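You operate a simulated robot arm through the tools that you are given. There is no shell and no other tool. Be economical: measure what you need, move in short steps, check, and stop when the job is done.

Carry out the task below with a simulated two-armed robot. There is one attempt and no reset: what you move stays moved.

Task
Take the black box and put it on the fail mat. Take the yellow meter and leave it on top of the square carton. Take the white reflector on the top of the wiring bench and put it away on the top of the grey sensor bench. Take the orange wiping block and leave it on the white ledge. Fetch the grey door handle and set it on the belt 1. Take the cardboard box from the top of the white table and leave it on top of the brown medium carton there. Take the orange connector on the top of the packing bench and put it away on the top of the far counter. Put the black clamp block on the top of the packing bench away on the white table behind line 3. Take the short green master and leave it on the top of the bar rack table. Put the yellow hand pad on the top of the white table away on the top of the small table. Put the blue puck marked "42" from the top of the white table on top of the white case there and the blue puck that says "23" on top of the grey box. Do these in any order. Set down upright: white reflector, black clamp block, short green master.

It is judged by the outcome, as a careful person would: the job done as asked, and still so three seconds after it is handed in. It fails if anything else is knocked over, pushed out of place, dropped, spilled or broken.

Robot
Two 7-joint arms with two-finger grippers on one trunk, on a base that drives. Base frame: it is fixed to the floor where the robot stands at the start and does not move with it; the origin is under the middle of the robot, x ahead of it, y to its left, z up; the surface under the hand at the start is at about z = 800. Units: mm, degrees, N and s.
The left shoulder is at the start at [60, 123, 995], the right one opposite. With the tool pointing down near the work surface each hand reaches from about 340 to 800 mm from the robot's upright axis, wherever it stands, measured 20 degrees to its own side. Places, roughly: belt 1 (159x22 cm) [-3880, -4440, 1000]; black box (8x9x5 cm) [800, 100, 800]; black clamp block (8x6x8 cm) [-9600, 100, 900]; blue puck [-3000, -6000, 750]; cardboard box [-3000, -5000, 750]; fail mat (26x20 cm) [-1100, -2680, 800]; grey box (11x13x10 cm) [-2900, -6000, 900]; grey door handle (3x12x6 cm) [-3200, -5100, 900]; medium carton [-3000, -5500, 1000]; orange connector (8x4x4 cm) [-8300, 0, 900]; orange wiping block (8x6x5 cm) [-3400, -4900, 900]; short green master [-1500, -4750, 1000]; square carton (20x24x15 cm) [-800, -2300, 900]; top of the bar rack table [1100, -7400, 900]; top of the far counter [-10300, -6500, 1000]; top of the grey sensor bench [-2100, -5000, 900]; top of the small table [-3100, -2300, 800]; white case [-3250, -6250, 1000]; white ledge (22x78 cm) [-6580, -7120, 1360]; white reflector (5x5x8 cm) [600, -1100, 800]; white table behind line 3 [-7600, -5900, 800]; yellow hand pad (7x10x6 cm) [-3100, -5700, 900]; yellow meter [750, 250, 750]. Payload 1.47 kg a hand.
Tool frame (each hand has its own): the origin (TCP) lies between the finger pads and is the grasp point; the fingertips stand 16 mm ahead of it; z points along the fingers, y is the line along which they close. The gripper opens to 87 mm. The gripper's body begins 55 mm behind the TCP.
Orientation is that of the tool frame in the base frame, as a unit quaternion [w, x, y, z]. With the fingers straight down and closing along the base's y, the tool's x points along the base's -x, its y along +y and its z along -z.

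Tools
- The arms move only by the tool send_rows. It takes "left_rows", "right_rows" or both (then of equal length, played together; a hand with none holds still); each is a list of rows, each an object (a shift or turn left out is 0, a gripper value left out holds the last) with "delta_pos": the shift along the tool's x, y, z in mm, a list of three; "dr": the turn, a rotation vector about the tool's x, y, z in degrees, a list of three. In form: [{"delta_pos": [tx, ty, tz], "dr": [ax, ay, az]}, ...]. A call has 1 to 10 rows; each row shifts and turns the commanded pose from where the row before left it, along the tool's axes as they then stand. "left_gripper" and "right_gripper" are, for a hand that has rows, the gripper command, from -1 (shut) to 1 (fully open), values between in proportion, set as the call begins (left out, the last holds). Each row takes 0.2 s and may step no farther than 50 mm and 8.6 degrees from the row before; otherwise, or with a gripper value out of range, the whole call is refused. A pose out of reach is approached as far as the arm can. The call stops where the force on the tool passes 40 N (or 10 N more than at its start, if that is more) or the arm is blocked; 0.2 s more then pass. The fingers move at their own pace (about 153 mm/s each) and stop on an object; they squeeze with about 26 N. The grip force told is the motor's: it shows also when the fingers shut on nothing. Time passes only in rows, and 0.2 s behind the last, so rows that do not move let the fingers close. The reply holds the time, the measured pose of the TCP, the force on the tool along the base axes, the opening and the grip force, in the units named above and with some noise, with the torque about the TCP (base axes, N m) and any sound that the robot's microphone picked up.
- Cameras (640 x 400 px; columns grow to the right, rows downward): "scene" is now at [92.5, 13.8, 1562.9]; the picture's right is [0.18, -0.98, 0.00], its down [-0.62, -0.11, -0.78] and it looks along [0.77, 0.14, -0.63] (base axes); focal length 247 px, centre (320, 200). "left" rides on the left gripper at [73, -12, -90] in its tool frame; the picture's right is [0.16, 0.99, 0.00], its down [-0.72, 0.12, -0.68] and it looks along [-0.67, 0.11, 0.73] (tool axes); focal length 247 px, centre (320, 200). "right" rides on the right gripper at [73, 12, -90] in its tool frame; the picture's right is [-0.16, 0.99, 0.00], its down [-0.72, -0.12, -0.68] and it looks along [-0.67, -0.11, 0.73] (tool axes); focal length 247 px, centre (320, 200).
- camera(camera): a new picture of that camera. It takes no simulated time.
- move_column(by): slides the trunk up (or, below 0, down) by that many mm; the arms and the scene camera ride with it, the base frame stays. It gives what a move gives, with no picture.
- drive_base(legs): drives the robot by 1 to 6 legs, each [ahead, left, turn to the left] in mm, mm and degrees, along the robot's own axes; the way and the turn of a leg run together, so that a leg with both is an arc; at most 1500 mm and 180 degrees a leg. The arms and the cameras ride along, it lands a little off, and it stops where it bumps. It gives what a move gives.
- pan_tilt(pan, tilt): turns the head with the scene camera to pan (to the left, within 120 degrees either way) and tilt (down, from -29 to 69), counted from straight ahead of the robot. It gives what a move gives.
- point_at(camera, pixels): for up to 12 pixels [column, row] of the newest picture of that camera ("zoom" is the newest enlarged one), the place [x, y, z] in the base frame of the surface seen there, good to about 3 mm. It takes no simulated time.
- close_up(camera, box): a new picture of the part [left, top, right, bottom] of that camera's present view, enlarged. It takes no simulated time.
- job_done(): hands the job in; it is judged then, once.

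Go step by step. Measure first, check grasps and placings, and put right what went wrong. The budget is 378 turns and 360 pictures, counting those below and the enlarged ones. Unless the task says otherwise, let go and move clear before handing in.

The tools are called after "Emit:" as a command line: name --argument value ..., lists and objects as JSON in quotes. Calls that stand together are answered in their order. send_rows: Moves the arms, as the interface text tells. Its arguments: {"type":"object","properties":{"left_rows":{"type":"array","items":{"type":"object","properties":{"delta_pos":{"type":"array","items":{"type":"number"}},"dr":{"type":"array","items":{"type":"number"}}}}},"left_gripper":{"type":"number"},"right_rows":{"type":"array","items":{"type":"object","properties":{"delta_pos":{"type":"array","items":{"type":"number"}},"dr":{"type":"array","items":{"type":"number"}}}}},"right_gripper":{"type":"number"}},"required":[]} The other tools are called the same way: move_column (by) slides the trunk up or down; drive_base (legs) drives the base; pan_tilt (pan, tilt) turns the head that bears the scene camera; camera (camera) takes a picture; point_at (camera, pixels) gives the place of the surface under pixels of a picture; close_up (camera, box) takes an enlarged picture of a part of a camera's view; job_done () hands the job in.

At the start:

```text
clock: 0.0
left_tcp_pos: [468.0, 406.3, 1118.8]
left_tool_rot: [0.0, 0.0, 1.0, 0.0]
left_contact_force: [-0.1, 0.3, -0.3]
left_wrist_torque: [0.01, 0.0, -0.01]
left_finger_gap: 87.0
left_finger_force: 0.0
right_tcp_pos: [608.4, -119.2, 1098.0]
right_tool_rot: [0.0, 0.0, 1.0, 0.0]
right_contact_force: [-0.4, 0.4, -0.9]
right_wrist_torque: [-0.03, 0.0, -0.01]
right_finger_gap: 87.1
right_finger_force: 0.0
trunk travel left (down, up): [-150.0, 80.0]
robot x, y, heading: [-0.5, -0.7, 0.1]
head pan, tilt: [10.1, 38.9]
```

scene: 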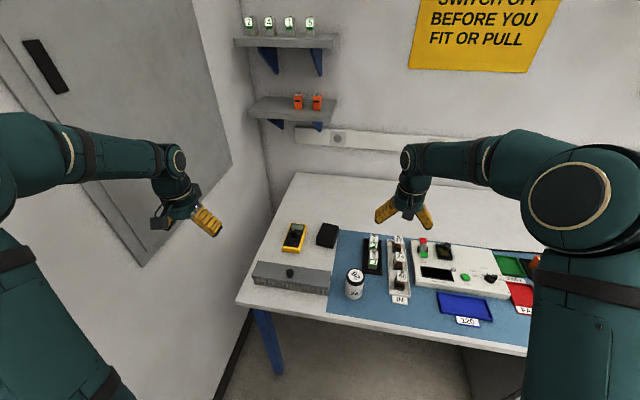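
right: 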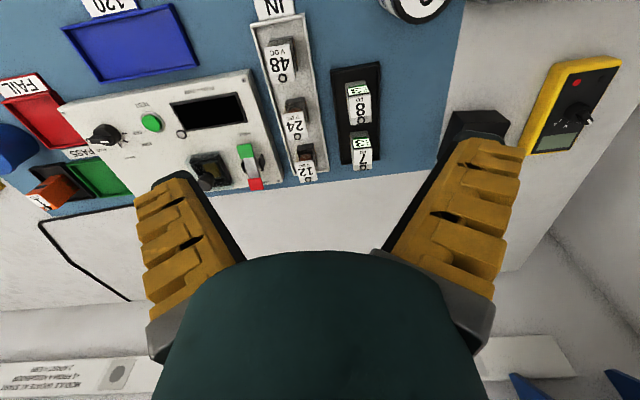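
left: 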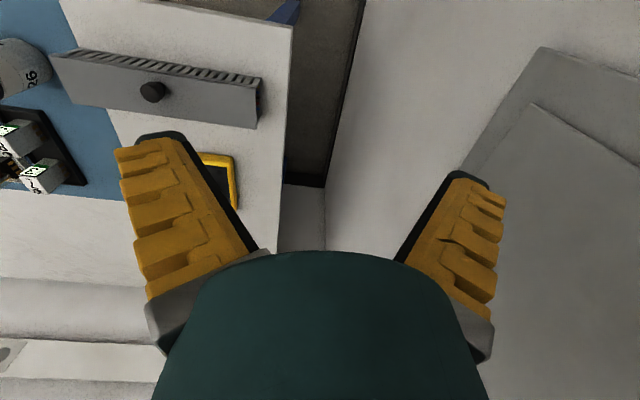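

The bench ahead shows the yellow meter at about (294,237) and the black box at (327,235). I'll enlarge that part to measure them.

Emit:
close_up --camera "scene" --box '[240, 170, 400, 270]'

```text
4.00 times, centred on (320, 220) of scene
```

zoom: 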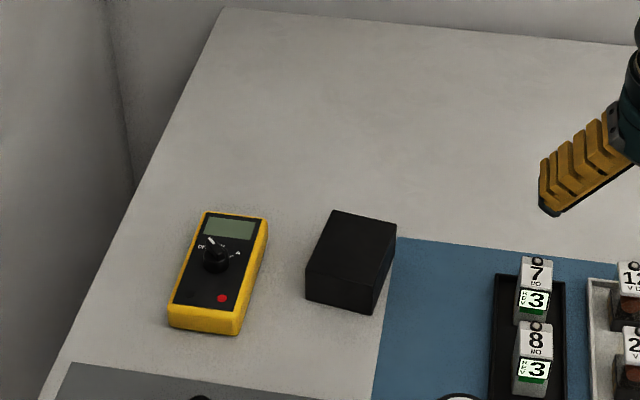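

Emit:
point_at --camera "zoom" --pixels '[[205, 215], [265, 222], [172, 322], [236, 325], [215, 258], [335, 213], [394, 227], [308, 270], [375, 283], [350, 250], [290, 270], [240, 332]]'

```text
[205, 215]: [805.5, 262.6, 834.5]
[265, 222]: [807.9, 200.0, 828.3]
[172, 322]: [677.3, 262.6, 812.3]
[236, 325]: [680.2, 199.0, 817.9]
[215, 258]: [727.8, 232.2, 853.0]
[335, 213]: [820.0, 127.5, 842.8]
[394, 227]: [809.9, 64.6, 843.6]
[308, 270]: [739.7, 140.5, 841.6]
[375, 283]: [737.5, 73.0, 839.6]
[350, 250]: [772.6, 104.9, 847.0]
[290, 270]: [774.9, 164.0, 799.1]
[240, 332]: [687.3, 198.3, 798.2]
```

Meter runs x 677–808, y 199–264 with its top at about 834; box is centred at (777,101) with its top at about 843, yawed about -9°. I'll check the bench edge and the wall clearance.

Emit:
point_at --camera "scene" --pixels '[[240, 302], [520, 350], [265, 230], [400, 330], [290, 272], [540, 262], [505, 270], [525, 296]]'

Emit:
pan_tilt --pan -30 --tilt 45

Emit:
camera --camera "scene"

```text
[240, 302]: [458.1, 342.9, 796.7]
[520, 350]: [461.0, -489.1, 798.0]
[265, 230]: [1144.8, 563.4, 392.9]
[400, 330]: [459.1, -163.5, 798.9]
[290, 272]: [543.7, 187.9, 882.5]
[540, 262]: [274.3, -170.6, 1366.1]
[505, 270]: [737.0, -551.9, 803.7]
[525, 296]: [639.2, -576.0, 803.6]
```

```text
clock: 1.1
left_tcp_pos: [468.6, 404.7, 1118.2]
left_tool_rot: [0.0, 0.0, 1.0, 0.0]
left_contact_force: [-0.2, -0.1, -0.2]
left_wrist_torque: [0.0, -0.01, 0.01]
left_finger_gap: 87.0
left_finger_force: 0.1
right_tcp_pos: [606.9, -118.3, 1097.9]
right_tool_rot: [0.0, 0.0, 1.0, 0.0]
right_contact_force: [0.1, 0.7, 0.4]
right_wrist_torque: [0.01, 0.02, 0.01]
right_finger_gap: 87.0
right_finger_force: 0.0
trunk travel left (down, up): [-150.0, 80.0]
robot x, y, heading: [1.1, -0.7, 0.0]
head pan, tilt: [-30.0, 45.0]
```

```text
355 pictures are left
```

scene: 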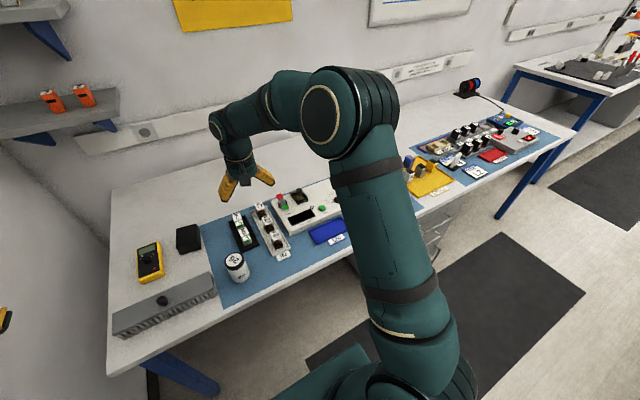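

Bench front edge is at x=458 and the way is clear for the left hand. I'll move it above the meter.

Emit:
send_rows --left_rows '[{"delta_pos": [-39.1, -24.8, 0]}, {"delta_pos": [-39.1, -24.8, 0]}, {"delta_pos": [-39.1, -24.8, 0]}, {"delta_pos": [-39.1, -24.8, 0]}, {"delta_pos": [-39.1, -24.8, 30]}, {"delta_pos": [-39.1, -24.8, 40]}, {"delta_pos": [-39.1, -24.8, 40]}, {"delta_pos": [0, 0, 40]}, {"delta_pos": [0, 0, 40]}]' --left_gripper 1

Emit:
camera --camera "left"

```text
refused: row 5 steps farther than a row can; nothing moved
```

```text
354 pictures are left
```

left: 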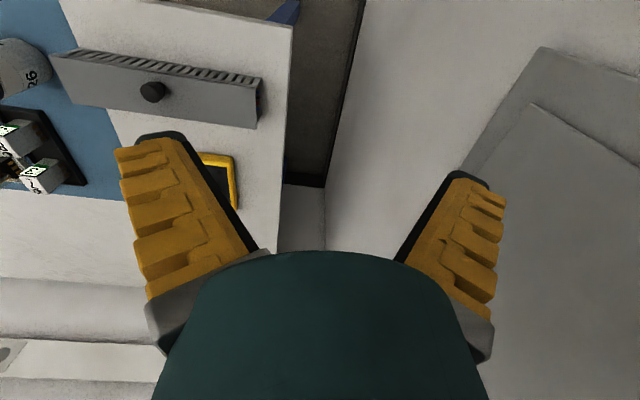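

Row 5 exceeded the 50 mm step limit, so I'll resend with smaller steps.

Emit:
send_rows --left_rows '[{"delta_pos": [-39.1, -24.8, 0]}, {"delta_pos": [-39.1, -24.8, 0]}, {"delta_pos": [-39.1, -24.8, 0]}, {"delta_pos": [-39.1, -24.8, 0]}, {"delta_pos": [-39.1, -24.8, 0]}, {"delta_pos": [-39.1, -24.8, 0]}, {"delta_pos": [-39.1, -24.8, 0]}, {"delta_pos": [0, 0, 48]}, {"delta_pos": [0, 0, 48]}, {"delta_pos": [0, 0, 48]}]' --left_gripper 1

Emit:
camera --camera "left"

```text
clock: 3.3
left_tcp_pos: [746.1, 232.6, 974.8]
left_tool_rot: [0.0, 0.001, 1.0, 0.001]
left_contact_force: [0.5, 0.6, -0.6]
left_wrist_torque: [-0.02, -0.01, -0.02]
left_finger_gap: 86.9
left_finger_force: 0.0
right_tcp_pos: [607.9, -117.6, 1097.1]
right_tool_rot: [0.0, 0.0, 1.0, 0.0]
right_contact_force: [-0.1, -0.3, 1.1]
right_wrist_torque: [0.01, -0.03, -0.02]
right_finger_gap: 87.0
right_finger_force: 0.1
trunk travel left (down, up): [-150.0, 80.0]
robot x, y, heading: [1.9, -0.8, 0.1]
head pan, tilt: [-30.0, 45.0]
```

```text
353 pictures are left
```

left: 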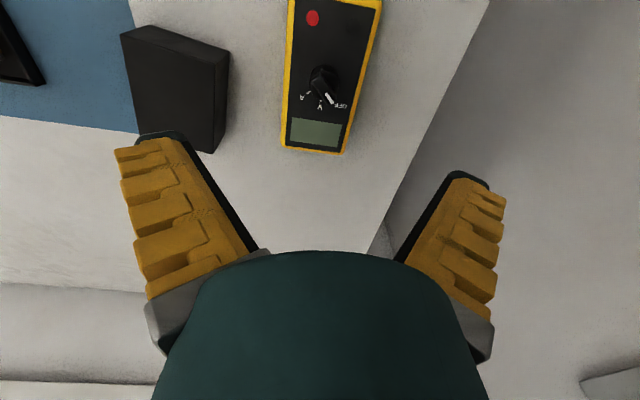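

The left camera shows the meter at (325,90) and the box to its left. I'll measure both from here.

Emit:
point_at --camera "left" --pixels '[[283, 147], [343, 152], [377, 10], [291, 8], [122, 38], [205, 55], [228, 55], [137, 130]]'

```text
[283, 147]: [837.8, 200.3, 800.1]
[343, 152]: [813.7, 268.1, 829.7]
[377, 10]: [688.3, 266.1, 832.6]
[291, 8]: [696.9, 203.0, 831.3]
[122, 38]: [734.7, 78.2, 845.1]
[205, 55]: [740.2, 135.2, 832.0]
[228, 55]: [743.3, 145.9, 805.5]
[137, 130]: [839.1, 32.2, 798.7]
```

Meter centre is at y≈233, right under the hand. Descending to z≈819.

Emit:
send_rows --left_rows '[{"delta_pos": [0, 0, 45]}, {"delta_pos": [0, 0, 45]}, {"delta_pos": [0, 0, 40]}, {"delta_pos": [0, 0, 25]}]'

Emit:
send_rows --left_rows '[{}, {}, {}]' --left_gripper -1

Emit:
send_rows --left_rows '[{"delta_pos": [0, 0, -40]}, {"delta_pos": [0, 0, -40]}, {"delta_pos": [0, 0, -40]}, {"delta_pos": [0, 0, -40]}, {"delta_pos": [0, 0, -40]}]'

Emit:
camera --camera "left"

```text
clock: 4.3
left_tcp_pos: [742.0, 231.9, 820.3]
left_tool_rot: [0.0, -0.001, 1.0, 0.001]
left_contact_force: [1.1, -0.8, -0.6]
left_wrist_torque: [0.01, 0.0, -0.02]
left_finger_gap: 86.8
left_finger_force: 0.1
right_tcp_pos: [608.4, -118.2, 1098.6]
right_tool_rot: [-0.001, 0.0, 1.0, 0.0]
right_contact_force: [0.2, 0.7, 0.2]
right_wrist_torque: [0.0, 0.0, -0.04]
right_finger_gap: 86.9
right_finger_force: 0.0
trunk travel left (down, up): [-150.0, 80.0]
robot x, y, heading: [-0.9, -0.5, -0.1]
head pan, tilt: [-30.0, 45.0]
```

```text
clock: 5.1
left_tcp_pos: [742.3, 231.9, 819.6]
left_tool_rot: [0.001, 0.001, 1.0, 0.0]
left_contact_force: [0.2, 0.0, 0.7]
left_wrist_torque: [-0.05, 0.01, -0.04]
left_finger_gap: 73.4
left_finger_force: 26.4
right_tcp_pos: [608.2, -116.9, 1096.8]
right_tool_rot: [0.001, 0.001, 1.0, 0.0]
right_contact_force: [0.6, -0.3, 0.3]
right_wrist_torque: [-0.03, 0.01, 0.01]
right_finger_gap: 87.2
right_finger_force: 0.0
trunk travel left (down, up): [-150.0, 80.0]
robot x, y, heading: [-0.1, 0.9, -0.1]
head pan, tilt: [-30.0, 45.0]
```

```text
clock: 6.3
left_tcp_pos: [741.7, 231.6, 1023.5]
left_tool_rot: [0.0, -0.001, 1.0, 0.0]
left_contact_force: [-0.2, -0.4, 0.2]
left_wrist_torque: [0.03, -0.01, -0.01]
left_finger_gap: 0.0
left_finger_force: 25.0
right_tcp_pos: [606.9, -118.9, 1097.2]
right_tool_rot: [0.0, 0.001, 1.0, 0.0]
right_contact_force: [0.1, 0.1, 0.2]
right_wrist_torque: [-0.01, -0.02, -0.03]
right_finger_gap: 87.0
right_finger_force: 0.0
trunk travel left (down, up): [-150.0, 80.0]
robot x, y, heading: [0.5, -0.7, -0.1]
head pan, tilt: [-30.0, 45.0]
```

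```text
352 pictures are left
```

left: 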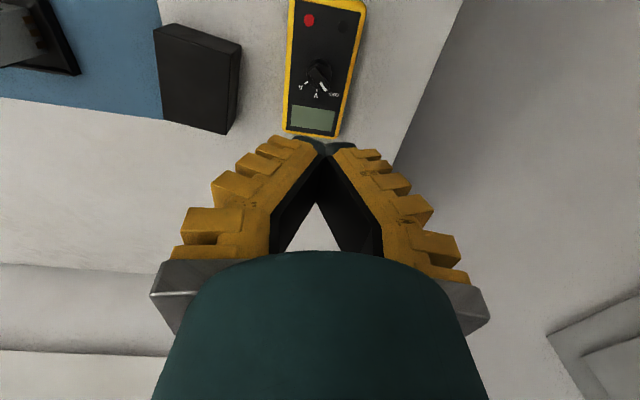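

The meter stayed on the bench: the fingers stopped at 73.4 mm and then slipped off on lifting. I'll look closely at its shape and where it is now.

Emit:
pan_tilt --pan 15 --tilt 40

Emit:
close_up --camera "left" --box '[240, 0, 400, 140]'

Emit:
point_at --camera "left" --pixels '[[286, 130], [338, 135], [366, 5], [291, 3], [318, 60], [355, 60], [300, 115]]'

Emit:
camera --camera "scene"

```text
clock: 7.4
left_tcp_pos: [742.4, 232.6, 1022.2]
left_tool_rot: [0.0, 0.001, 1.0, 0.001]
left_contact_force: [0.6, -0.1, -0.5]
left_wrist_torque: [-0.02, 0.0, -0.01]
left_finger_gap: 0.0
left_finger_force: 26.1
right_tcp_pos: [606.7, -119.0, 1098.3]
right_tool_rot: [0.0, 0.0, 1.0, 0.0]
right_contact_force: [0.2, 0.5, 0.8]
right_wrist_torque: [-0.01, 0.01, -0.02]
right_finger_gap: 87.1
right_finger_force: 0.0
trunk travel left (down, up): [-150.0, 80.0]
robot x, y, heading: [-2.4, -0.7, 0.1]
head pan, tilt: [15.0, 40.0]
```

```text
2.86 times, centred on (320, 70) of left
```

zoom: 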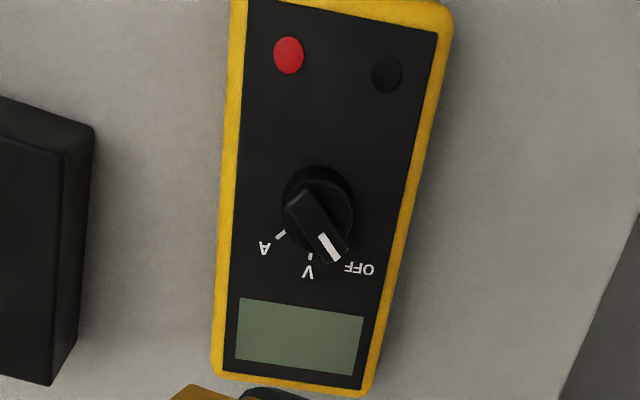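

```text
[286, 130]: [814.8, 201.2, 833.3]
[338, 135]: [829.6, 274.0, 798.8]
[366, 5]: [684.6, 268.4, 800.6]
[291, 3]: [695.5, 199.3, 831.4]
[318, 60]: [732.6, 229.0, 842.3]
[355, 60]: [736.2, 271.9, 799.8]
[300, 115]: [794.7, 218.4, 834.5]
```

```text
350 pictures are left
```

scene: 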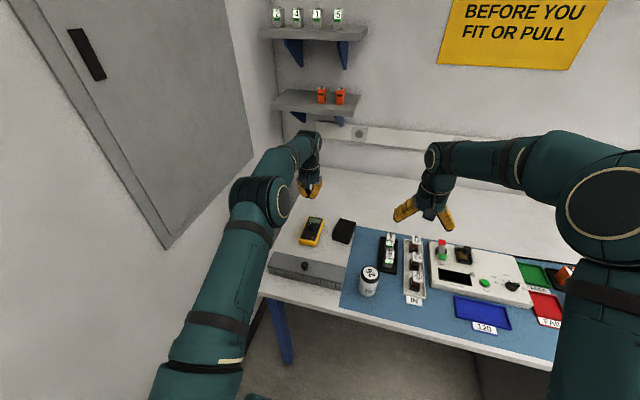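

Meter is unmoved, about 135×73×35 mm, centred near (748,234). I'll regrip a little lower and lift slowly.

Emit:
send_rows --left_rows '[{"delta_pos": [-5, 1, 20]}, {"delta_pos": [0, 0, 45]}, {"delta_pos": [0, 0, 45]}, {"delta_pos": [0, 0, 45]}, {"delta_pos": [0, 0, 40]}, {"delta_pos": [0, 0, 10]}]' --left_gripper 1

Emit:
send_rows --left_rows '[{}, {}, {}, {}, {}]' --left_gripper -1

Emit:
send_rows --left_rows '[{"delta_pos": [0, 0, -4]}, {"delta_pos": [0, 0, -4]}, {"delta_pos": [0, 0, -4]}]'

Emit:
camera --camera "left"

```text
clock: 8.8
left_tcp_pos: [744.1, 231.6, 814.4]
left_tool_rot: [0.001, 0.001, 1.0, 0.0]
left_contact_force: [-0.5, 0.2, 0.6]
left_wrist_torque: [-0.03, 0.01, -0.02]
left_finger_gap: 86.8
left_finger_force: 0.1
right_tcp_pos: [607.8, -117.4, 1096.9]
right_tool_rot: [0.001, 0.0, 1.0, 0.0]
right_contact_force: [0.4, -0.7, 0.3]
right_wrist_torque: [0.01, -0.01, 0.01]
right_finger_gap: 87.3
right_finger_force: 0.0
trunk travel left (down, up): [-150.0, 80.0]
robot x, y, heading: [-1.7, 0.1, 0.1]
head pan, tilt: [15.0, 40.0]
```

```text
clock: 10.0
left_tcp_pos: [745.1, 233.0, 815.7]
left_tool_rot: [0.001, 0.001, 1.0, 0.001]
left_contact_force: [2.8, -1.7, 5.5]
left_wrist_torque: [-0.01, 0.02, -0.08]
left_finger_gap: 76.8
left_finger_force: 26.2
right_tcp_pos: [608.4, -118.9, 1098.0]
right_tool_rot: [0.0, 0.0, 1.0, 0.0]
right_contact_force: [0.0, 0.3, 0.8]
right_wrist_torque: [0.01, 0.0, 0.0]
right_finger_gap: 86.9
right_finger_force: 0.0
trunk travel left (down, up): [-150.0, 80.0]
robot x, y, heading: [-1.5, 2.5, -0.0]
head pan, tilt: [15.0, 40.0]
```

```text
clock: 10.8
left_tcp_pos: [745.5, 233.6, 827.0]
left_tool_rot: [-0.001, 0.0, 1.0, 0.0]
left_contact_force: [-0.7, 0.2, -4.0]
left_wrist_torque: [0.01, 0.04, -0.03]
left_finger_gap: 73.9
left_finger_force: 26.1
right_tcp_pos: [608.1, -117.9, 1097.7]
right_tool_rot: [0.0, 0.0, 1.0, 0.0]
right_contact_force: [-0.4, 0.4, -0.3]
right_wrist_torque: [-0.02, 0.0, 0.0]
right_finger_gap: 87.0
right_finger_force: 0.0
trunk travel left (down, up): [-150.0, 80.0]
robot x, y, heading: [-1.7, 1.9, -0.1]
head pan, tilt: [15.0, 40.0]
```

```text
349 pictures are left
```

left: 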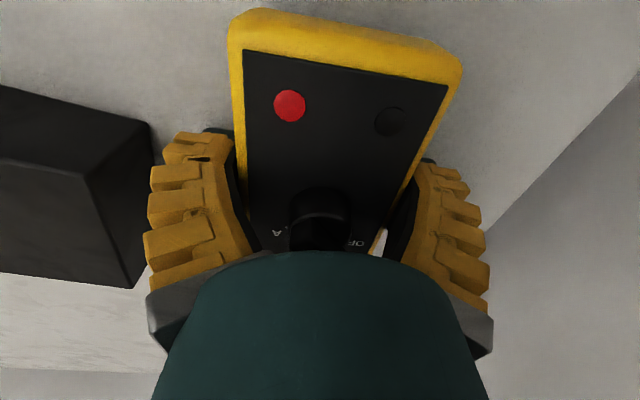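

The load reading of about -4 N hints that it may be held. I'll lift on slowly.

Emit:
send_rows --left_rows '[{"delta_pos": [0, 0, -5]}, {"delta_pos": [0, 0, -5]}, {"delta_pos": [0, 0, -5]}, {"delta_pos": [0, 0, -5]}]'

Emit:
camera --camera "left"

```text
clock: 11.8
left_tcp_pos: [747.3, 233.0, 847.4]
left_tool_rot: [0.0, 0.0, 1.0, 0.0]
left_contact_force: [-0.6, 0.4, -3.2]
left_wrist_torque: [-0.01, 0.04, -0.02]
left_finger_gap: 73.8
left_finger_force: 25.8
right_tcp_pos: [608.1, -118.6, 1097.5]
right_tool_rot: [0.0, 0.0, 1.0, 0.0]
right_contact_force: [-0.3, -0.2, -0.3]
right_wrist_torque: [0.01, -0.04, -0.01]
right_finger_gap: 86.8
right_finger_force: 0.1
trunk travel left (down, up): [-150.0, 80.0]
robot x, y, heading: [1.9, -3.2, -0.1]
head pan, tilt: [15.0, 40.0]
```

```text
348 pictures are left
```

left: 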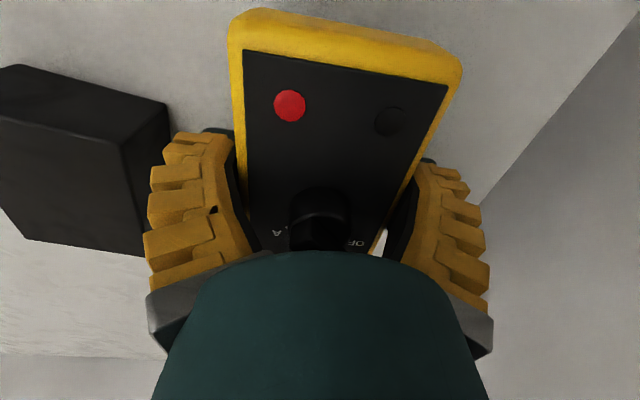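

The meter is held and lifted clear. I'll raise it, tuck the left hand back, then shift the base for the right hand to take the box.

Emit:
send_rows --left_rows '[{"delta_pos": [0, 0, -25]}, {"delta_pos": [0, 0, -35]}, {"delta_pos": [0, 0, -40]}, {"delta_pos": [0, 0, -40]}, {"delta_pos": [0, 0, -40]}, {"delta_pos": [35, 10, -15]}, {"delta_pos": [40, 12, 0]}, {"delta_pos": [40, 12, 0]}, {"delta_pos": [40, 12, 0]}, {"delta_pos": [40, 12, 0]}]'

Emit:
drive_base --legs '[[70, 130, 0]]'

Emit:
camera --camera "scene"

Emit:
camera --camera "right"

```text
clock: 14.0
left_tcp_pos: [550.9, 291.9, 1045.0]
left_tool_rot: [0.001, 0.0, 1.0, 0.0]
left_contact_force: [0.5, -0.4, -2.8]
left_wrist_torque: [0.0, 0.03, 0.0]
left_finger_gap: 73.7
left_finger_force: 26.0
right_tcp_pos: [607.0, -117.6, 1098.4]
right_tool_rot: [0.0, 0.0, 1.0, 0.0]
right_contact_force: [-0.4, -0.7, 0.7]
right_wrist_torque: [0.02, 0.0, -0.01]
right_finger_gap: 86.8
right_finger_force: 0.1
trunk travel left (down, up): [-150.0, 80.0]
robot x, y, heading: [1.6, 0.9, 0.1]
head pan, tilt: [15.0, 40.0]
```

```text
clock: 15.8
left_tcp_pos: [623.3, 415.6, 1043.4]
left_tool_rot: [0.0, 0.003, 1.0, -0.001]
left_contact_force: [1.1, 1.1, -3.1]
left_wrist_torque: [-0.02, 0.02, 0.04]
left_finger_gap: 73.6
left_finger_force: 26.4
right_tcp_pos: [676.7, 5.2, 1098.0]
right_tool_rot: [0.0, 0.002, 1.0, 0.0]
right_contact_force: [-0.7, 0.5, -0.5]
right_wrist_torque: [-0.04, 0.01, 0.0]
right_finger_gap: 87.0
right_finger_force: 0.2
trunk travel left (down, up): [-150.0, 80.0]
robot x, y, heading: [70.0, 124.2, -0.5]
head pan, tilt: [15.0, 40.0]
```

```text
347 pictures are left
```

scene: 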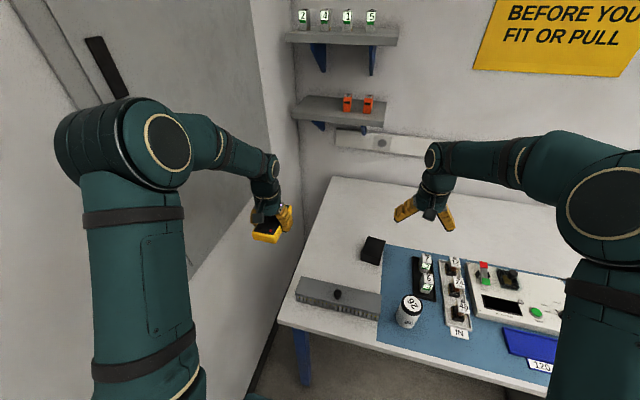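

```text
346 pictures are left
```

right: 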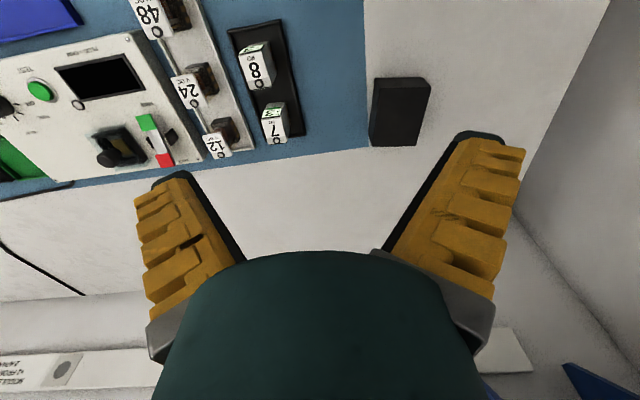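

The right camera sees the box at about (400,112). I'll measure its top corners and the module tray next to it.

Emit:
close_up --camera "right" --box '[220, 20, 460, 170]'

```text
2.67 times, centred on (340, 95) of right
```

zoom: 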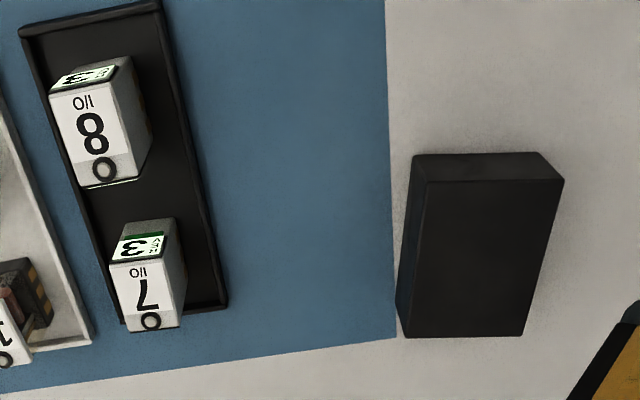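

Emit:
point_at --camera "zoom" --pixels '[[428, 184], [562, 182], [524, 333], [410, 335], [485, 255], [396, 300], [225, 300], [165, 20], [400, 150]]'

```text
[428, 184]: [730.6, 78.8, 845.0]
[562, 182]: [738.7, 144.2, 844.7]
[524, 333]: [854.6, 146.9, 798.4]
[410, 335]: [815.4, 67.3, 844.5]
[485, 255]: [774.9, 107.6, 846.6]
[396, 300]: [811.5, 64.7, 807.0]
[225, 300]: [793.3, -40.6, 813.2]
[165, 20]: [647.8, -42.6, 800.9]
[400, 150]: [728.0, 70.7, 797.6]
```

Box is 66 by 86 mm, centred at (777,106), yawed about -7.5°. Moving the right hand above it and turning to match.

Emit:
send_rows --right_rows '[{"delta_pos": [-33.5, 33.5, 0]}, {"delta_pos": [-33.5, 33.5, 0]}, {"delta_pos": [-33.5, 33.5, 0]}, {"dr": [0, 0, 7]}, {"delta_pos": [0, 0, 45]}, {"delta_pos": [0, 0, 45]}, {"delta_pos": [0, 0, 45]}, {"delta_pos": [0, 0, 25]}, {}]' --right_gripper 1

Emit:
camera --camera "right"

```text
clock: 17.8
left_tcp_pos: [621.6, 414.5, 1043.6]
left_tool_rot: [-0.001, 0.003, 1.0, 0.0]
left_contact_force: [0.3, 0.7, -3.6]
left_wrist_torque: [-0.03, 0.04, -0.01]
left_finger_gap: 73.7
left_finger_force: 26.3
right_tcp_pos: [779.3, 103.1, 937.1]
right_tool_rot: [0.0, 0.064, 0.998, 0.0]
right_contact_force: [-0.4, 0.0, 0.1]
right_wrist_torque: [0.03, 0.03, 0.02]
right_finger_gap: 87.0
right_finger_force: 0.0
trunk travel left (down, up): [-150.0, 80.0]
robot x, y, heading: [67.9, 124.8, -0.3]
head pan, tilt: [15.0, 40.0]
```

```text
344 pictures are left
```

right: 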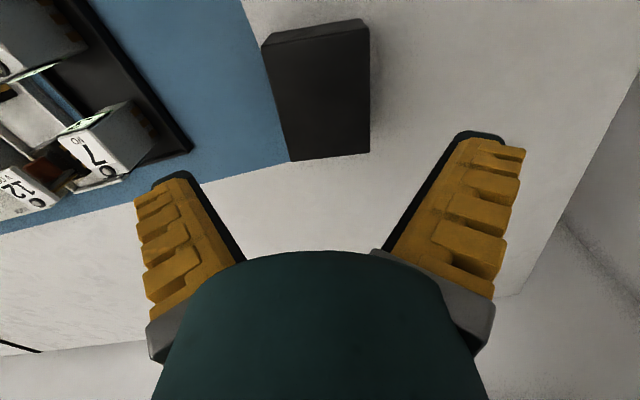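

Yaw matches the box. I'll descend 119 mm, close, and lift slowly.

Emit:
send_rows --right_rows '[{"delta_pos": [0, 2, 40]}, {"delta_pos": [0, 0, 40]}, {"delta_pos": [0, 0, 30]}, {"delta_pos": [0, 0, 9]}]'

Emit:
send_rows --right_rows '[{}, {}, {}, {}]' --right_gripper -1

Emit:
send_rows --right_rows '[{"delta_pos": [0, 0, -4]}, {"delta_pos": [0, 0, -5]}, {"delta_pos": [0, 0, -10]}, {"delta_pos": [0, 0, -20]}, {"delta_pos": [0, 0, -30]}, {"delta_pos": [0, 0, -40]}]'

Emit:
camera --camera "right"

```text
clock: 18.8
left_tcp_pos: [621.8, 414.9, 1043.9]
left_tool_rot: [0.0, 0.003, 1.0, 0.0]
left_contact_force: [0.9, -0.1, -3.5]
left_wrist_torque: [0.0, 0.05, 0.02]
left_finger_gap: 73.4
left_finger_force: 25.8
right_tcp_pos: [780.9, 107.1, 819.6]
right_tool_rot: [0.001, 0.064, 0.998, 0.0]
right_contact_force: [0.0, -0.4, 1.3]
right_wrist_torque: [-0.04, -0.01, -0.03]
right_finger_gap: 87.6
right_finger_force: 0.1
trunk travel left (down, up): [-150.0, 80.0]
robot x, y, heading: [68.6, 128.5, -0.6]
head pan, tilt: [15.0, 40.0]
```

```text
clock: 19.8
left_tcp_pos: [622.8, 414.2, 1043.5]
left_tool_rot: [0.0, 0.002, 1.0, 0.0]
left_contact_force: [-0.4, -0.9, -3.1]
left_wrist_torque: [-0.01, 0.01, 0.0]
left_finger_gap: 73.8
left_finger_force: 26.1
right_tcp_pos: [781.7, 106.6, 820.0]
right_tool_rot: [0.001, 0.064, 0.998, 0.0]
right_contact_force: [1.8, -1.8, 4.7]
right_wrist_torque: [-0.03, -0.3, -0.04]
right_finger_gap: 80.3
right_finger_force: 26.1
trunk travel left (down, up): [-150.0, 80.0]
robot x, y, heading: [67.5, 125.4, -0.4]
head pan, tilt: [15.0, 40.0]
```

```text
clock: 21.2
left_tcp_pos: [623.1, 414.6, 1043.0]
left_tool_rot: [0.0, 0.003, 1.0, 0.0]
left_contact_force: [-0.6, 0.3, -2.7]
left_wrist_torque: [0.02, 0.06, 0.04]
left_finger_gap: 73.8
left_finger_force: 26.5
right_tcp_pos: [781.7, 109.5, 929.4]
right_tool_rot: [0.001, 0.064, 0.998, -0.001]
right_contact_force: [-0.2, -0.2, -2.5]
right_wrist_torque: [0.0, -0.02, -0.03]
right_finger_gap: 71.8
right_finger_force: 26.7
trunk travel left (down, up): [-150.0, 80.0]
robot x, y, heading: [69.1, 127.9, -0.4]
head pan, tilt: [15.0, 40.0]
```

```text
343 pictures are left
```

right: 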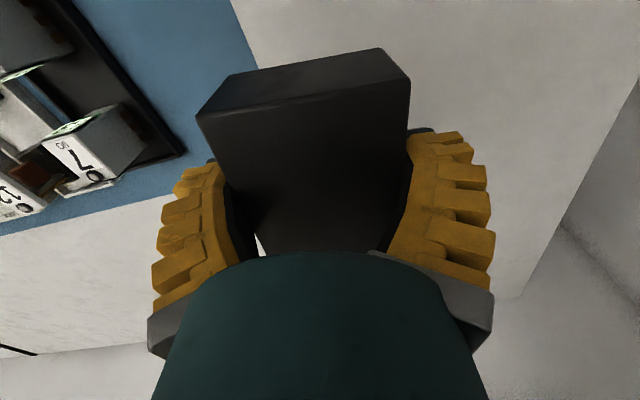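

The box is held (gap 71.8 mm, about 2.5 N load). I'll retract the right hand, back out from the bench and look around.

Emit:
send_rows --right_rows '[{"delta_pos": [0, 0, -40]}, {"delta_pos": [0, 0, -40]}, {"delta_pos": [0, 0, -40]}, {"delta_pos": [40, -25, 0]}, {"delta_pos": [40, -25, 0]}, {"delta_pos": [40, -25, 0]}, {"delta_pos": [40, -25, 0]}, {"delta_pos": [40, -25, 0]}, {"delta_pos": [20, -15, 0]}]'

Emit:
drive_base --legs '[[-500, 0, 0]]'

Emit:
pan_tilt --pan -60 --tilt 15

Emit:
camera --camera "scene"

Emit:
pan_tilt --pan -115 --tilt 15

Emit:
camera --camera "scene"

```text
clock: 23.2
left_tcp_pos: [622.4, 415.1, 1042.8]
left_tool_rot: [0.0, 0.003, 1.0, 0.0]
left_contact_force: [-0.2, 0.0, -3.4]
left_wrist_torque: [0.0, 0.02, -0.02]
left_finger_gap: 73.4
left_finger_force: 25.3
right_tcp_pos: [541.0, -3.9, 1048.9]
right_tool_rot: [0.001, 0.063, 0.998, 0.0]
right_contact_force: [0.5, -0.7, -2.5]
right_wrist_torque: [0.01, 0.02, 0.03]
right_finger_gap: 72.0
right_finger_force: 26.2
trunk travel left (down, up): [-150.0, 80.0]
robot x, y, heading: [66.4, 128.6, -0.1]
head pan, tilt: [15.0, 40.0]
```

```text
clock: 26.0
left_tcp_pos: [143.6, 411.6, 1039.3]
left_tool_rot: [-0.003, 0.007, 1.0, 0.0]
left_contact_force: [-0.3, 0.2, -3.7]
left_wrist_torque: [0.02, 0.05, -0.03]
left_finger_gap: 73.5
left_finger_force: 26.2
right_tcp_pos: [59.8, -6.0, 1045.5]
right_tool_rot: [-0.004, 0.068, 0.998, -0.001]
right_contact_force: [0.6, -0.2, -2.4]
right_wrist_torque: [0.02, -0.01, -0.01]
right_finger_gap: 71.8
right_finger_force: 26.5
trunk travel left (down, up): [-150.0, 80.0]
robot x, y, heading: [-418.6, 129.7, -0.4]
head pan, tilt: [15.0, 40.0]
stopped in leg 1: the robot was blocked; the commanded pose is now the measured one
```

```text
clock: 27.5
left_tcp_pos: [142.9, 413.5, 1037.9]
left_tool_rot: [-0.005, 0.006, 1.0, 0.0]
left_contact_force: [0.7, -0.1, -3.5]
left_wrist_torque: [0.0, 0.03, 0.01]
left_finger_gap: 73.5
left_finger_force: 26.3
right_tcp_pos: [59.5, -4.1, 1045.3]
right_tool_rot: [-0.004, 0.068, 0.998, -0.001]
right_contact_force: [0.3, 0.5, -2.9]
right_wrist_torque: [-0.02, 0.0, -0.02]
right_finger_gap: 71.8
right_finger_force: 26.2
trunk travel left (down, up): [-150.0, 80.0]
robot x, y, heading: [-415.1, 129.6, -0.5]
head pan, tilt: [-60.0, 15.0]
```

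```text
342 pictures are left
```

scene: 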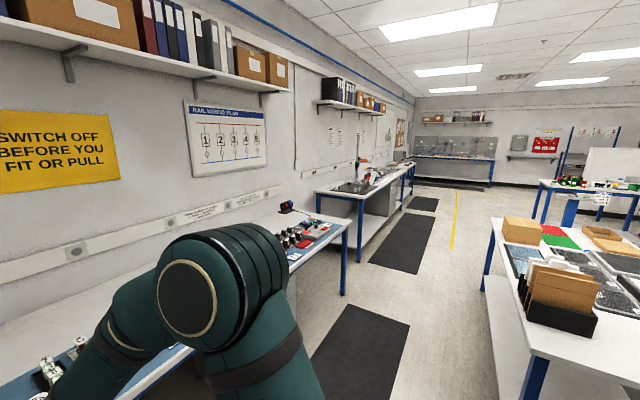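

```text
clock: 28.7
left_tcp_pos: [144.6, 414.2, 1038.1]
left_tool_rot: [-0.005, 0.007, 1.0, 0.0]
left_contact_force: [0.9, 0.2, -3.8]
left_wrist_torque: [0.02, 0.03, 0.01]
left_finger_gap: 73.6
left_finger_force: 25.4
right_tcp_pos: [59.3, -4.3, 1044.5]
right_tool_rot: [-0.004, 0.067, 0.998, 0.0]
right_contact_force: [-0.1, -0.5, -2.8]
right_wrist_torque: [-0.02, -0.04, 0.01]
right_finger_gap: 71.9
right_finger_force: 25.9
trunk travel left (down, up): [-150.0, 80.0]
robot x, y, heading: [-416.5, 127.8, -0.7]
head pan, tilt: [-115.0, 15.0]
```

```text
341 pictures are left
```

scene: 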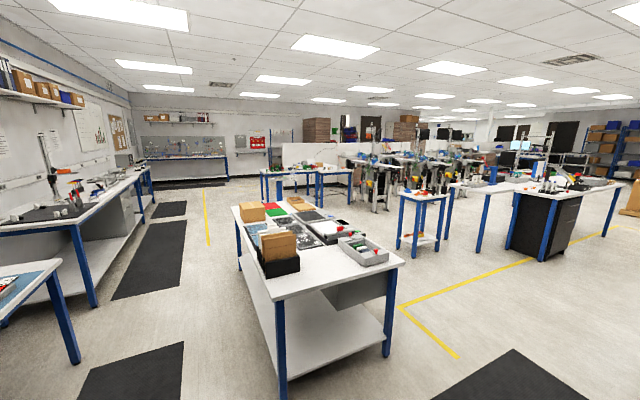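

Something behind blocked the base at x≈-418. The middle table shows a red mat (274,208) and a cardboard carton (251,211); I'll enlarge and measure.

Emit:
point_at --camera "scene" --pixels '[[251, 206], [274, 208], [297, 203], [403, 262], [281, 299], [233, 208], [318, 203], [180, 360], [75, 225], [405, 193], [430, 190], [458, 355]]'

Emit:
close_up --camera "scene" --box '[220, 180, 420, 305]'

```text
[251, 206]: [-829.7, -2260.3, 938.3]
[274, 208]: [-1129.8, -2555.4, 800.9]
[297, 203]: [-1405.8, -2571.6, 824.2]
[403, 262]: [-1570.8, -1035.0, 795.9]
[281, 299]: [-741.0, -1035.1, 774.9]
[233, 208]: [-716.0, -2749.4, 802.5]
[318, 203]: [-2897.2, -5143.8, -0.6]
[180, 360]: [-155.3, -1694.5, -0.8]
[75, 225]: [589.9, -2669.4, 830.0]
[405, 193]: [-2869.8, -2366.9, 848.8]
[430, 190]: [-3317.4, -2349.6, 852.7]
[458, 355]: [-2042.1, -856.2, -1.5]
```

```text
3.20 times, centred on (320, 242) of scene
```

zoom: 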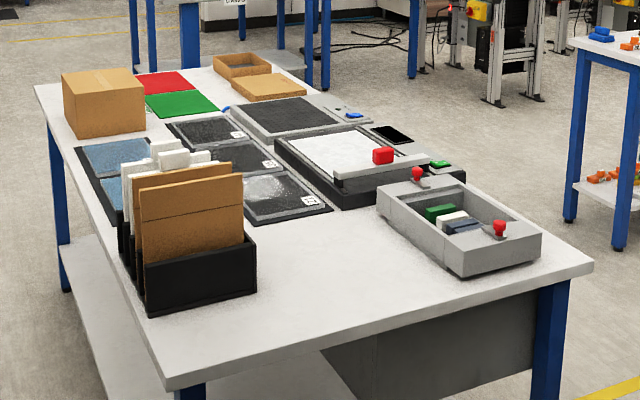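

The table spans x -1571..-741; the carton is near (-830,-2260), top about 940–950, and the fail mat is at its far end. I'll raise the trunk and strafe along the aisle to x≈-130, y≈-2000.

Emit:
move_column --by 78

Emit:
drive_base --legs '[[270, 0, 0], [0, -1400, 0]]'

Emit:
pan_tilt --pan -90 --tilt 25

Emit:
camera --camera "scene"

```text
clock: 29.9
left_tcp_pos: [144.7, 413.2, 1118.2]
left_tool_rot: [-0.005, 0.007, 1.0, 0.0]
left_contact_force: [-1.1, -0.4, -3.0]
left_wrist_torque: [0.01, 0.05, 0.0]
left_finger_gap: 73.4
left_finger_force: 25.9
right_tcp_pos: [61.1, -3.3, 1123.1]
right_tool_rot: [-0.004, 0.068, 0.998, 0.0]
right_contact_force: [-0.2, -0.1, -2.7]
right_wrist_torque: [-0.01, 0.03, 0.04]
right_finger_gap: 71.7
right_finger_force: 26.4
trunk travel left (down, up): [-228.0, 2.0]
robot x, y, heading: [-420.5, 129.7, -0.7]
head pan, tilt: [-115.0, 15.0]
```

```text
clock: 43.9
left_tcp_pos: [377.9, -1007.8, 1120.8]
left_tool_rot: [0.001, 0.017, 1.0, 0.0]
left_contact_force: [0.1, -0.1, -3.6]
left_wrist_torque: [0.02, -0.01, 0.0]
left_finger_gap: 73.5
left_finger_force: 25.9
right_tcp_pos: [284.7, -1422.8, 1126.5]
right_tool_rot: [-0.001, 0.079, 0.997, 0.0]
right_contact_force: [-0.1, -0.2, -2.0]
right_wrist_torque: [0.01, 0.0, 0.01]
right_finger_gap: 71.6
right_finger_force: 25.6
trunk travel left (down, up): [-228.0, 2.0]
robot x, y, heading: [-183.6, -1280.9, -1.9]
head pan, tilt: [-115.0, 15.0]
```

```text
clock: 44.8
left_tcp_pos: [377.5, -1007.9, 1121.3]
left_tool_rot: [0.0, 0.018, 1.0, 0.0]
left_contact_force: [-0.3, -0.4, -3.0]
left_wrist_torque: [-0.02, 0.03, -0.02]
left_finger_gap: 73.3
left_finger_force: 26.2
right_tcp_pos: [284.2, -1422.4, 1125.2]
right_tool_rot: [-0.001, 0.078, 0.997, 0.0]
right_contact_force: [-0.9, -0.1, -2.7]
right_wrist_torque: [0.0, -0.01, 0.04]
right_finger_gap: 71.4
right_finger_force: 26.2
trunk travel left (down, up): [-228.0, 2.0]
robot x, y, heading: [-182.0, -1280.6, -2.1]
head pan, tilt: [-90.0, 25.0]
```

```text
339 pictures are left
```

scene: 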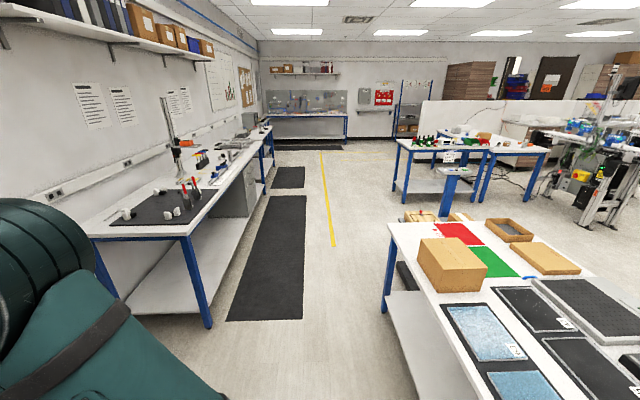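

The carton is in view at (450,262) with the red mat at (460,233). I'll enlarge and measure its top face.

Emit:
close_up --camera "scene" --box '[380, 200, 540, 300]'

```text
4.00 times, centred on (460, 250) of scene
```

zoom: 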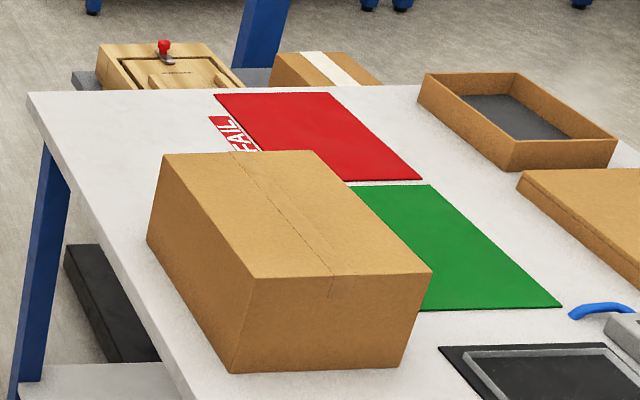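

Emit:
point_at --camera "zoom" --pixels '[[165, 157], [310, 153], [428, 270], [257, 277], [270, 210], [218, 97], [330, 95], [418, 177], [265, 150], [380, 175], [35, 95], [415, 88]]'

```text
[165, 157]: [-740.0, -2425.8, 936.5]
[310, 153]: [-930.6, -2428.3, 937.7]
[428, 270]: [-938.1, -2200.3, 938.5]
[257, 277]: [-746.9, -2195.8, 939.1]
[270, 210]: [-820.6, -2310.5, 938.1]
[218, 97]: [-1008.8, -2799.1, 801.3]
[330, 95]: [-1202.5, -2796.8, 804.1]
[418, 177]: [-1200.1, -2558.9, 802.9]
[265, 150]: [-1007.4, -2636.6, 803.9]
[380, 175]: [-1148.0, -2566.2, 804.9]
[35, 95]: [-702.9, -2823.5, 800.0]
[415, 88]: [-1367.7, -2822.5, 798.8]
```

Carton top is x -738..-935, y -2197..-2428 at z 939; red mat centre is (-1104,-2678). Driving to beside the carton and turning to face the table.

Emit:
drive_base --legs '[[20, -820, 0], [0, 0, -90], [0, 0, -88]]'

Emit:
pan_tilt --pan 15 --tilt 40

Emit:
camera --camera "scene"

```text
clock: 59.8
left_tcp_pos: [-727.3, -2403.5, 1121.7]
left_tool_rot: [0.0, 1.0, 0.016, 0.0]
left_contact_force: [-0.1, -1.2, -3.4]
left_wrist_torque: [0.03, -0.01, 0.02]
left_finger_gap: 73.2
left_finger_force: 26.1
right_tcp_pos: [-664.0, -1981.6, 1126.0]
right_tool_rot: [0.001, 0.999, -0.044, 0.0]
right_contact_force: [-1.4, 0.9, -1.7]
right_wrist_torque: [0.01, 0.04, -0.01]
right_finger_gap: 71.2
right_finger_force: 26.7
trunk travel left (down, up): [-228.0, 2.0]
robot x, y, heading: [-181.3, -2095.6, -178.0]
head pan, tilt: [-90.0, 25.0]
```

```text
clock: 61.6
left_tcp_pos: [-727.2, -2402.3, 1120.3]
left_tool_rot: [0.0, 1.0, 0.016, 0.0]
left_contact_force: [0.4, 0.5, -3.4]
left_wrist_torque: [0.01, -0.05, -0.01]
left_finger_gap: 73.0
left_finger_force: 25.9
right_tcp_pos: [-663.9, -1982.3, 1125.2]
right_tool_rot: [0.0, 0.999, -0.045, -0.001]
right_contact_force: [1.1, 0.3, -2.9]
right_wrist_torque: [0.02, 0.03, -0.01]
right_finger_gap: 71.2
right_finger_force: 26.3
trunk travel left (down, up): [-228.0, 2.0]
robot x, y, heading: [-190.7, -2093.4, -177.9]
head pan, tilt: [15.0, 40.0]
```

```text
337 pictures are left
```

scene: 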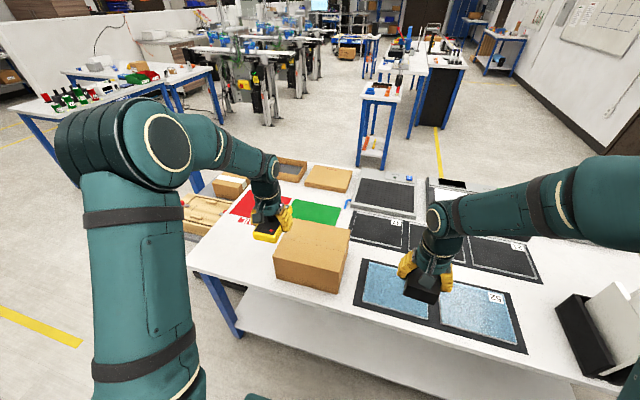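

Left hand is over the carton's edge. I'll move it to the carton centre (-840,-2312) and lower to about 15 mm above.

Emit:
send_rows --left_rows '[{"delta_pos": [-28, -23, 0]}, {"delta_pos": [-28, -23, 0]}, {"delta_pos": [-28, -22, 0]}, {"delta_pos": [-28, -22, 0]}, {"delta_pos": [0, 0, 45]}, {"delta_pos": [0, 0, 45]}, {"delta_pos": [0, 0, 40]}, {"delta_pos": [0, 0, 15]}]'

Emit:
camera --camera "left"

```text
clock: 63.5
left_tcp_pos: [-843.3, -2317.9, 976.7]
left_tool_rot: [0.0, 1.0, 0.018, -0.001]
left_contact_force: [0.4, 0.6, -3.8]
left_wrist_torque: [-0.01, -0.04, -0.02]
left_finger_gap: 73.0
left_finger_force: 25.8
right_tcp_pos: [-664.0, -1981.5, 1126.7]
right_tool_rot: [0.0, 0.999, -0.044, 0.0]
right_contact_force: [0.0, 0.0, -2.0]
right_wrist_torque: [0.02, 0.02, 0.02]
right_finger_gap: 71.0
right_finger_force: 25.7
trunk travel left (down, up): [-228.0, 2.0]
robot x, y, heading: [-186.0, -2091.5, -178.0]
head pan, tilt: [15.0, 40.0]
```

```text
336 pictures are left
```

left: 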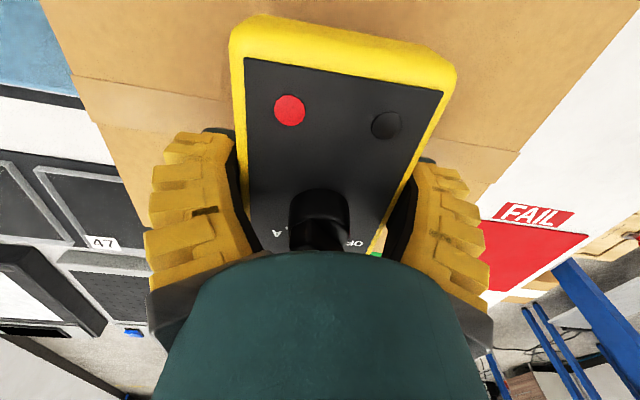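

The meter is over the carton's middle. Lowering in small steps.

Emit:
send_rows --left_rows '[{"delta_pos": [0, 0, 6]}, {"delta_pos": [0, 0, 5]}, {}]'

Emit:
send_rows --left_rows '[{"delta_pos": [0, 0, 4]}, {"delta_pos": [0, 0, 2]}, {}]'

```text
clock: 64.2
left_tcp_pos: [-843.6, -2317.8, 964.2]
left_tool_rot: [0.0, 1.0, 0.017, -0.001]
left_contact_force: [-0.2, 1.0, -4.9]
left_wrist_torque: [0.0, -0.03, 0.03]
left_finger_gap: 73.3
left_finger_force: 25.5
right_tcp_pos: [-663.4, -1982.0, 1126.2]
right_tool_rot: [0.0, 0.999, -0.045, 0.0]
right_contact_force: [0.4, 0.1, -2.8]
right_wrist_torque: [0.01, -0.01, -0.02]
right_finger_gap: 71.0
right_finger_force: 25.6
trunk travel left (down, up): [-228.0, 2.0]
robot x, y, heading: [-186.5, -2095.4, -178.0]
head pan, tilt: [15.0, 40.0]
```

```text
clock: 65.0
left_tcp_pos: [-843.4, -2317.4, 960.6]
left_tool_rot: [0.0, 1.0, 0.018, -0.002]
left_contact_force: [-1.9, -2.4, 8.3]
left_wrist_torque: [-0.1, -0.4, -0.05]
left_finger_gap: 73.2
left_finger_force: 26.2
right_tcp_pos: [-663.4, -1980.6, 1125.7]
right_tool_rot: [-0.001, 0.999, -0.044, 0.001]
right_contact_force: [0.3, 0.6, -2.7]
right_wrist_torque: [-0.02, -0.01, 0.0]
right_finger_gap: 71.3
right_finger_force: 25.9
trunk travel left (down, up): [-228.0, 2.0]
robot x, y, heading: [-186.7, -2090.4, -178.0]
head pan, tilt: [15.0, 40.0]
```

Force of 8 N shows contact at TCP z≈960. Releasing and rising straight up.

Emit:
send_rows --left_rows '[{}, {}, {}]' --left_gripper 1

Emit:
send_rows --left_rows '[{"delta_pos": [0, 0, -30]}, {"delta_pos": [0, 0, -45]}, {"delta_pos": [0, 0, -45]}, {"delta_pos": [0, 0, -45]}]'

Emit:
camera --camera "left"

Emit:
camera --camera "right"

```text
clock: 65.8
left_tcp_pos: [-842.0, -2315.7, 959.5]
left_tool_rot: [0.0, 1.0, 0.017, 0.0]
left_contact_force: [-0.3, -0.1, -0.7]
left_wrist_torque: [0.0, 0.02, 0.02]
left_finger_gap: 87.1
left_finger_force: 0.0
right_tcp_pos: [-664.3, -1981.7, 1125.6]
right_tool_rot: [0.001, 0.999, -0.044, 0.0]
right_contact_force: [-0.4, -0.4, -1.2]
right_wrist_torque: [-0.03, -0.03, 0.02]
right_finger_gap: 70.8
right_finger_force: 25.5
trunk travel left (down, up): [-228.0, 2.0]
robot x, y, heading: [-187.7, -2098.6, -178.1]
head pan, tilt: [15.0, 40.0]
```

```text
clock: 66.8
left_tcp_pos: [-843.0, -2318.1, 1122.1]
left_tool_rot: [0.0, 1.0, 0.017, -0.001]
left_contact_force: [0.7, 0.7, -0.5]
left_wrist_torque: [-0.02, 0.02, 0.03]
left_finger_gap: 87.1
left_finger_force: 0.1
right_tcp_pos: [-664.2, -1981.7, 1127.2]
right_tool_rot: [0.0, 0.999, -0.045, 0.0]
right_contact_force: [-0.3, 0.4, -1.7]
right_wrist_torque: [0.02, 0.01, 0.01]
right_finger_gap: 71.1
right_finger_force: 26.0
trunk travel left (down, up): [-228.0, 2.0]
robot x, y, heading: [-187.0, -2095.3, -177.9]
head pan, tilt: [15.0, 40.0]
```

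```text
335 pictures are left
```

left: 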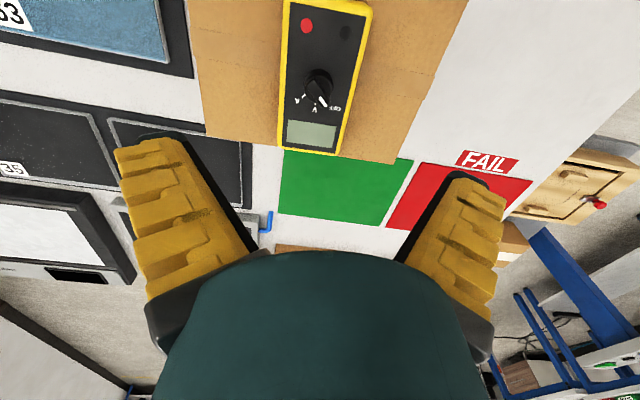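

```text
334 pictures are left
```

right: 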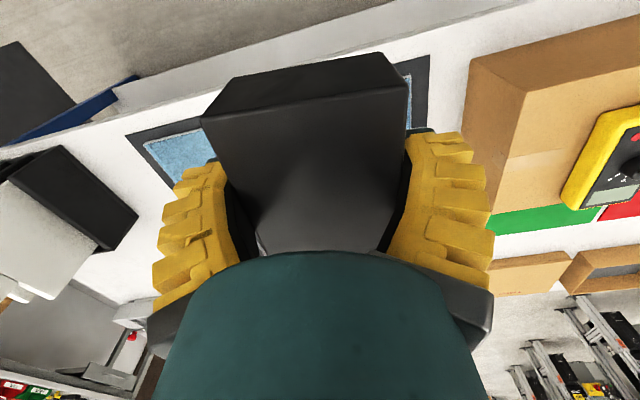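

The meter lies flat on the carton's middle. I'll tuck the left hand, then strafe along so the right hand faces the red mat.

Emit:
send_rows --left_rows '[{"delta_pos": [40, 15, 0]}, {"delta_pos": [40, 15, 0]}, {"delta_pos": [40, 15, 0]}, {"delta_pos": [40, 15, 0]}, {"delta_pos": [40, 15, 0]}]'

Emit:
drive_base --legs '[[0, 830, -2], [110, 0, 0]]'

Emit:
camera --camera "scene"

```text
clock: 68.0
left_tcp_pos: [-640.5, -2386.1, 1122.7]
left_tool_rot: [0.0, 1.0, 0.017, -0.001]
left_contact_force: [0.0, -0.2, -0.5]
left_wrist_torque: [0.01, 0.02, 0.01]
left_finger_gap: 87.2
left_finger_force: 0.1
right_tcp_pos: [-663.1, -1983.2, 1127.3]
right_tool_rot: [-0.002, 0.999, -0.044, -0.001]
right_contact_force: [0.8, -0.2, -2.5]
right_wrist_torque: [-0.01, 0.04, 0.01]
right_finger_gap: 70.9
right_finger_force: 26.2
trunk travel left (down, up): [-228.0, 2.0]
robot x, y, heading: [-186.8, -2093.7, -177.7]
head pan, tilt: [15.0, 40.0]
```

```text
clock: 76.4
left_tcp_pos: [-742.1, -3196.4, 1120.6]
left_tool_rot: [-0.001, 1.0, 0.005, 0.001]
left_contact_force: [-0.5, 0.1, 0.0]
left_wrist_torque: [-0.01, 0.0, 0.02]
left_finger_gap: 87.1
left_finger_force: 0.2
right_tcp_pos: [-753.4, -2792.2, 1126.1]
right_tool_rot: [0.001, 0.998, -0.056, 0.0]
right_contact_force: [0.1, 0.3, -2.9]
right_wrist_torque: [0.01, -0.04, 0.0]
right_finger_gap: 71.2
right_finger_force: 25.3
trunk travel left (down, up): [-228.0, 2.0]
robot x, y, heading: [-279.1, -2916.8, -179.4]
head pan, tilt: [15.0, 40.0]
```

```text
333 pictures are left
```

scene: 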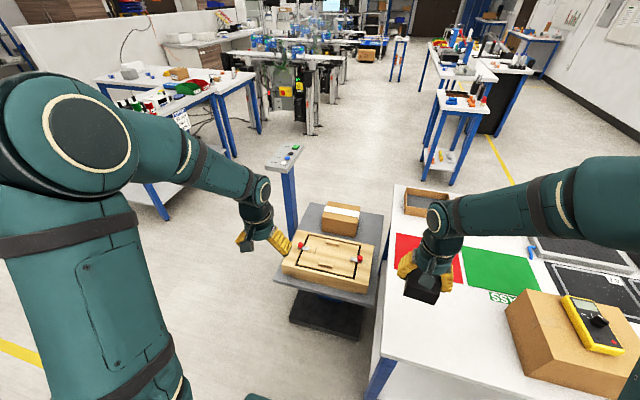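

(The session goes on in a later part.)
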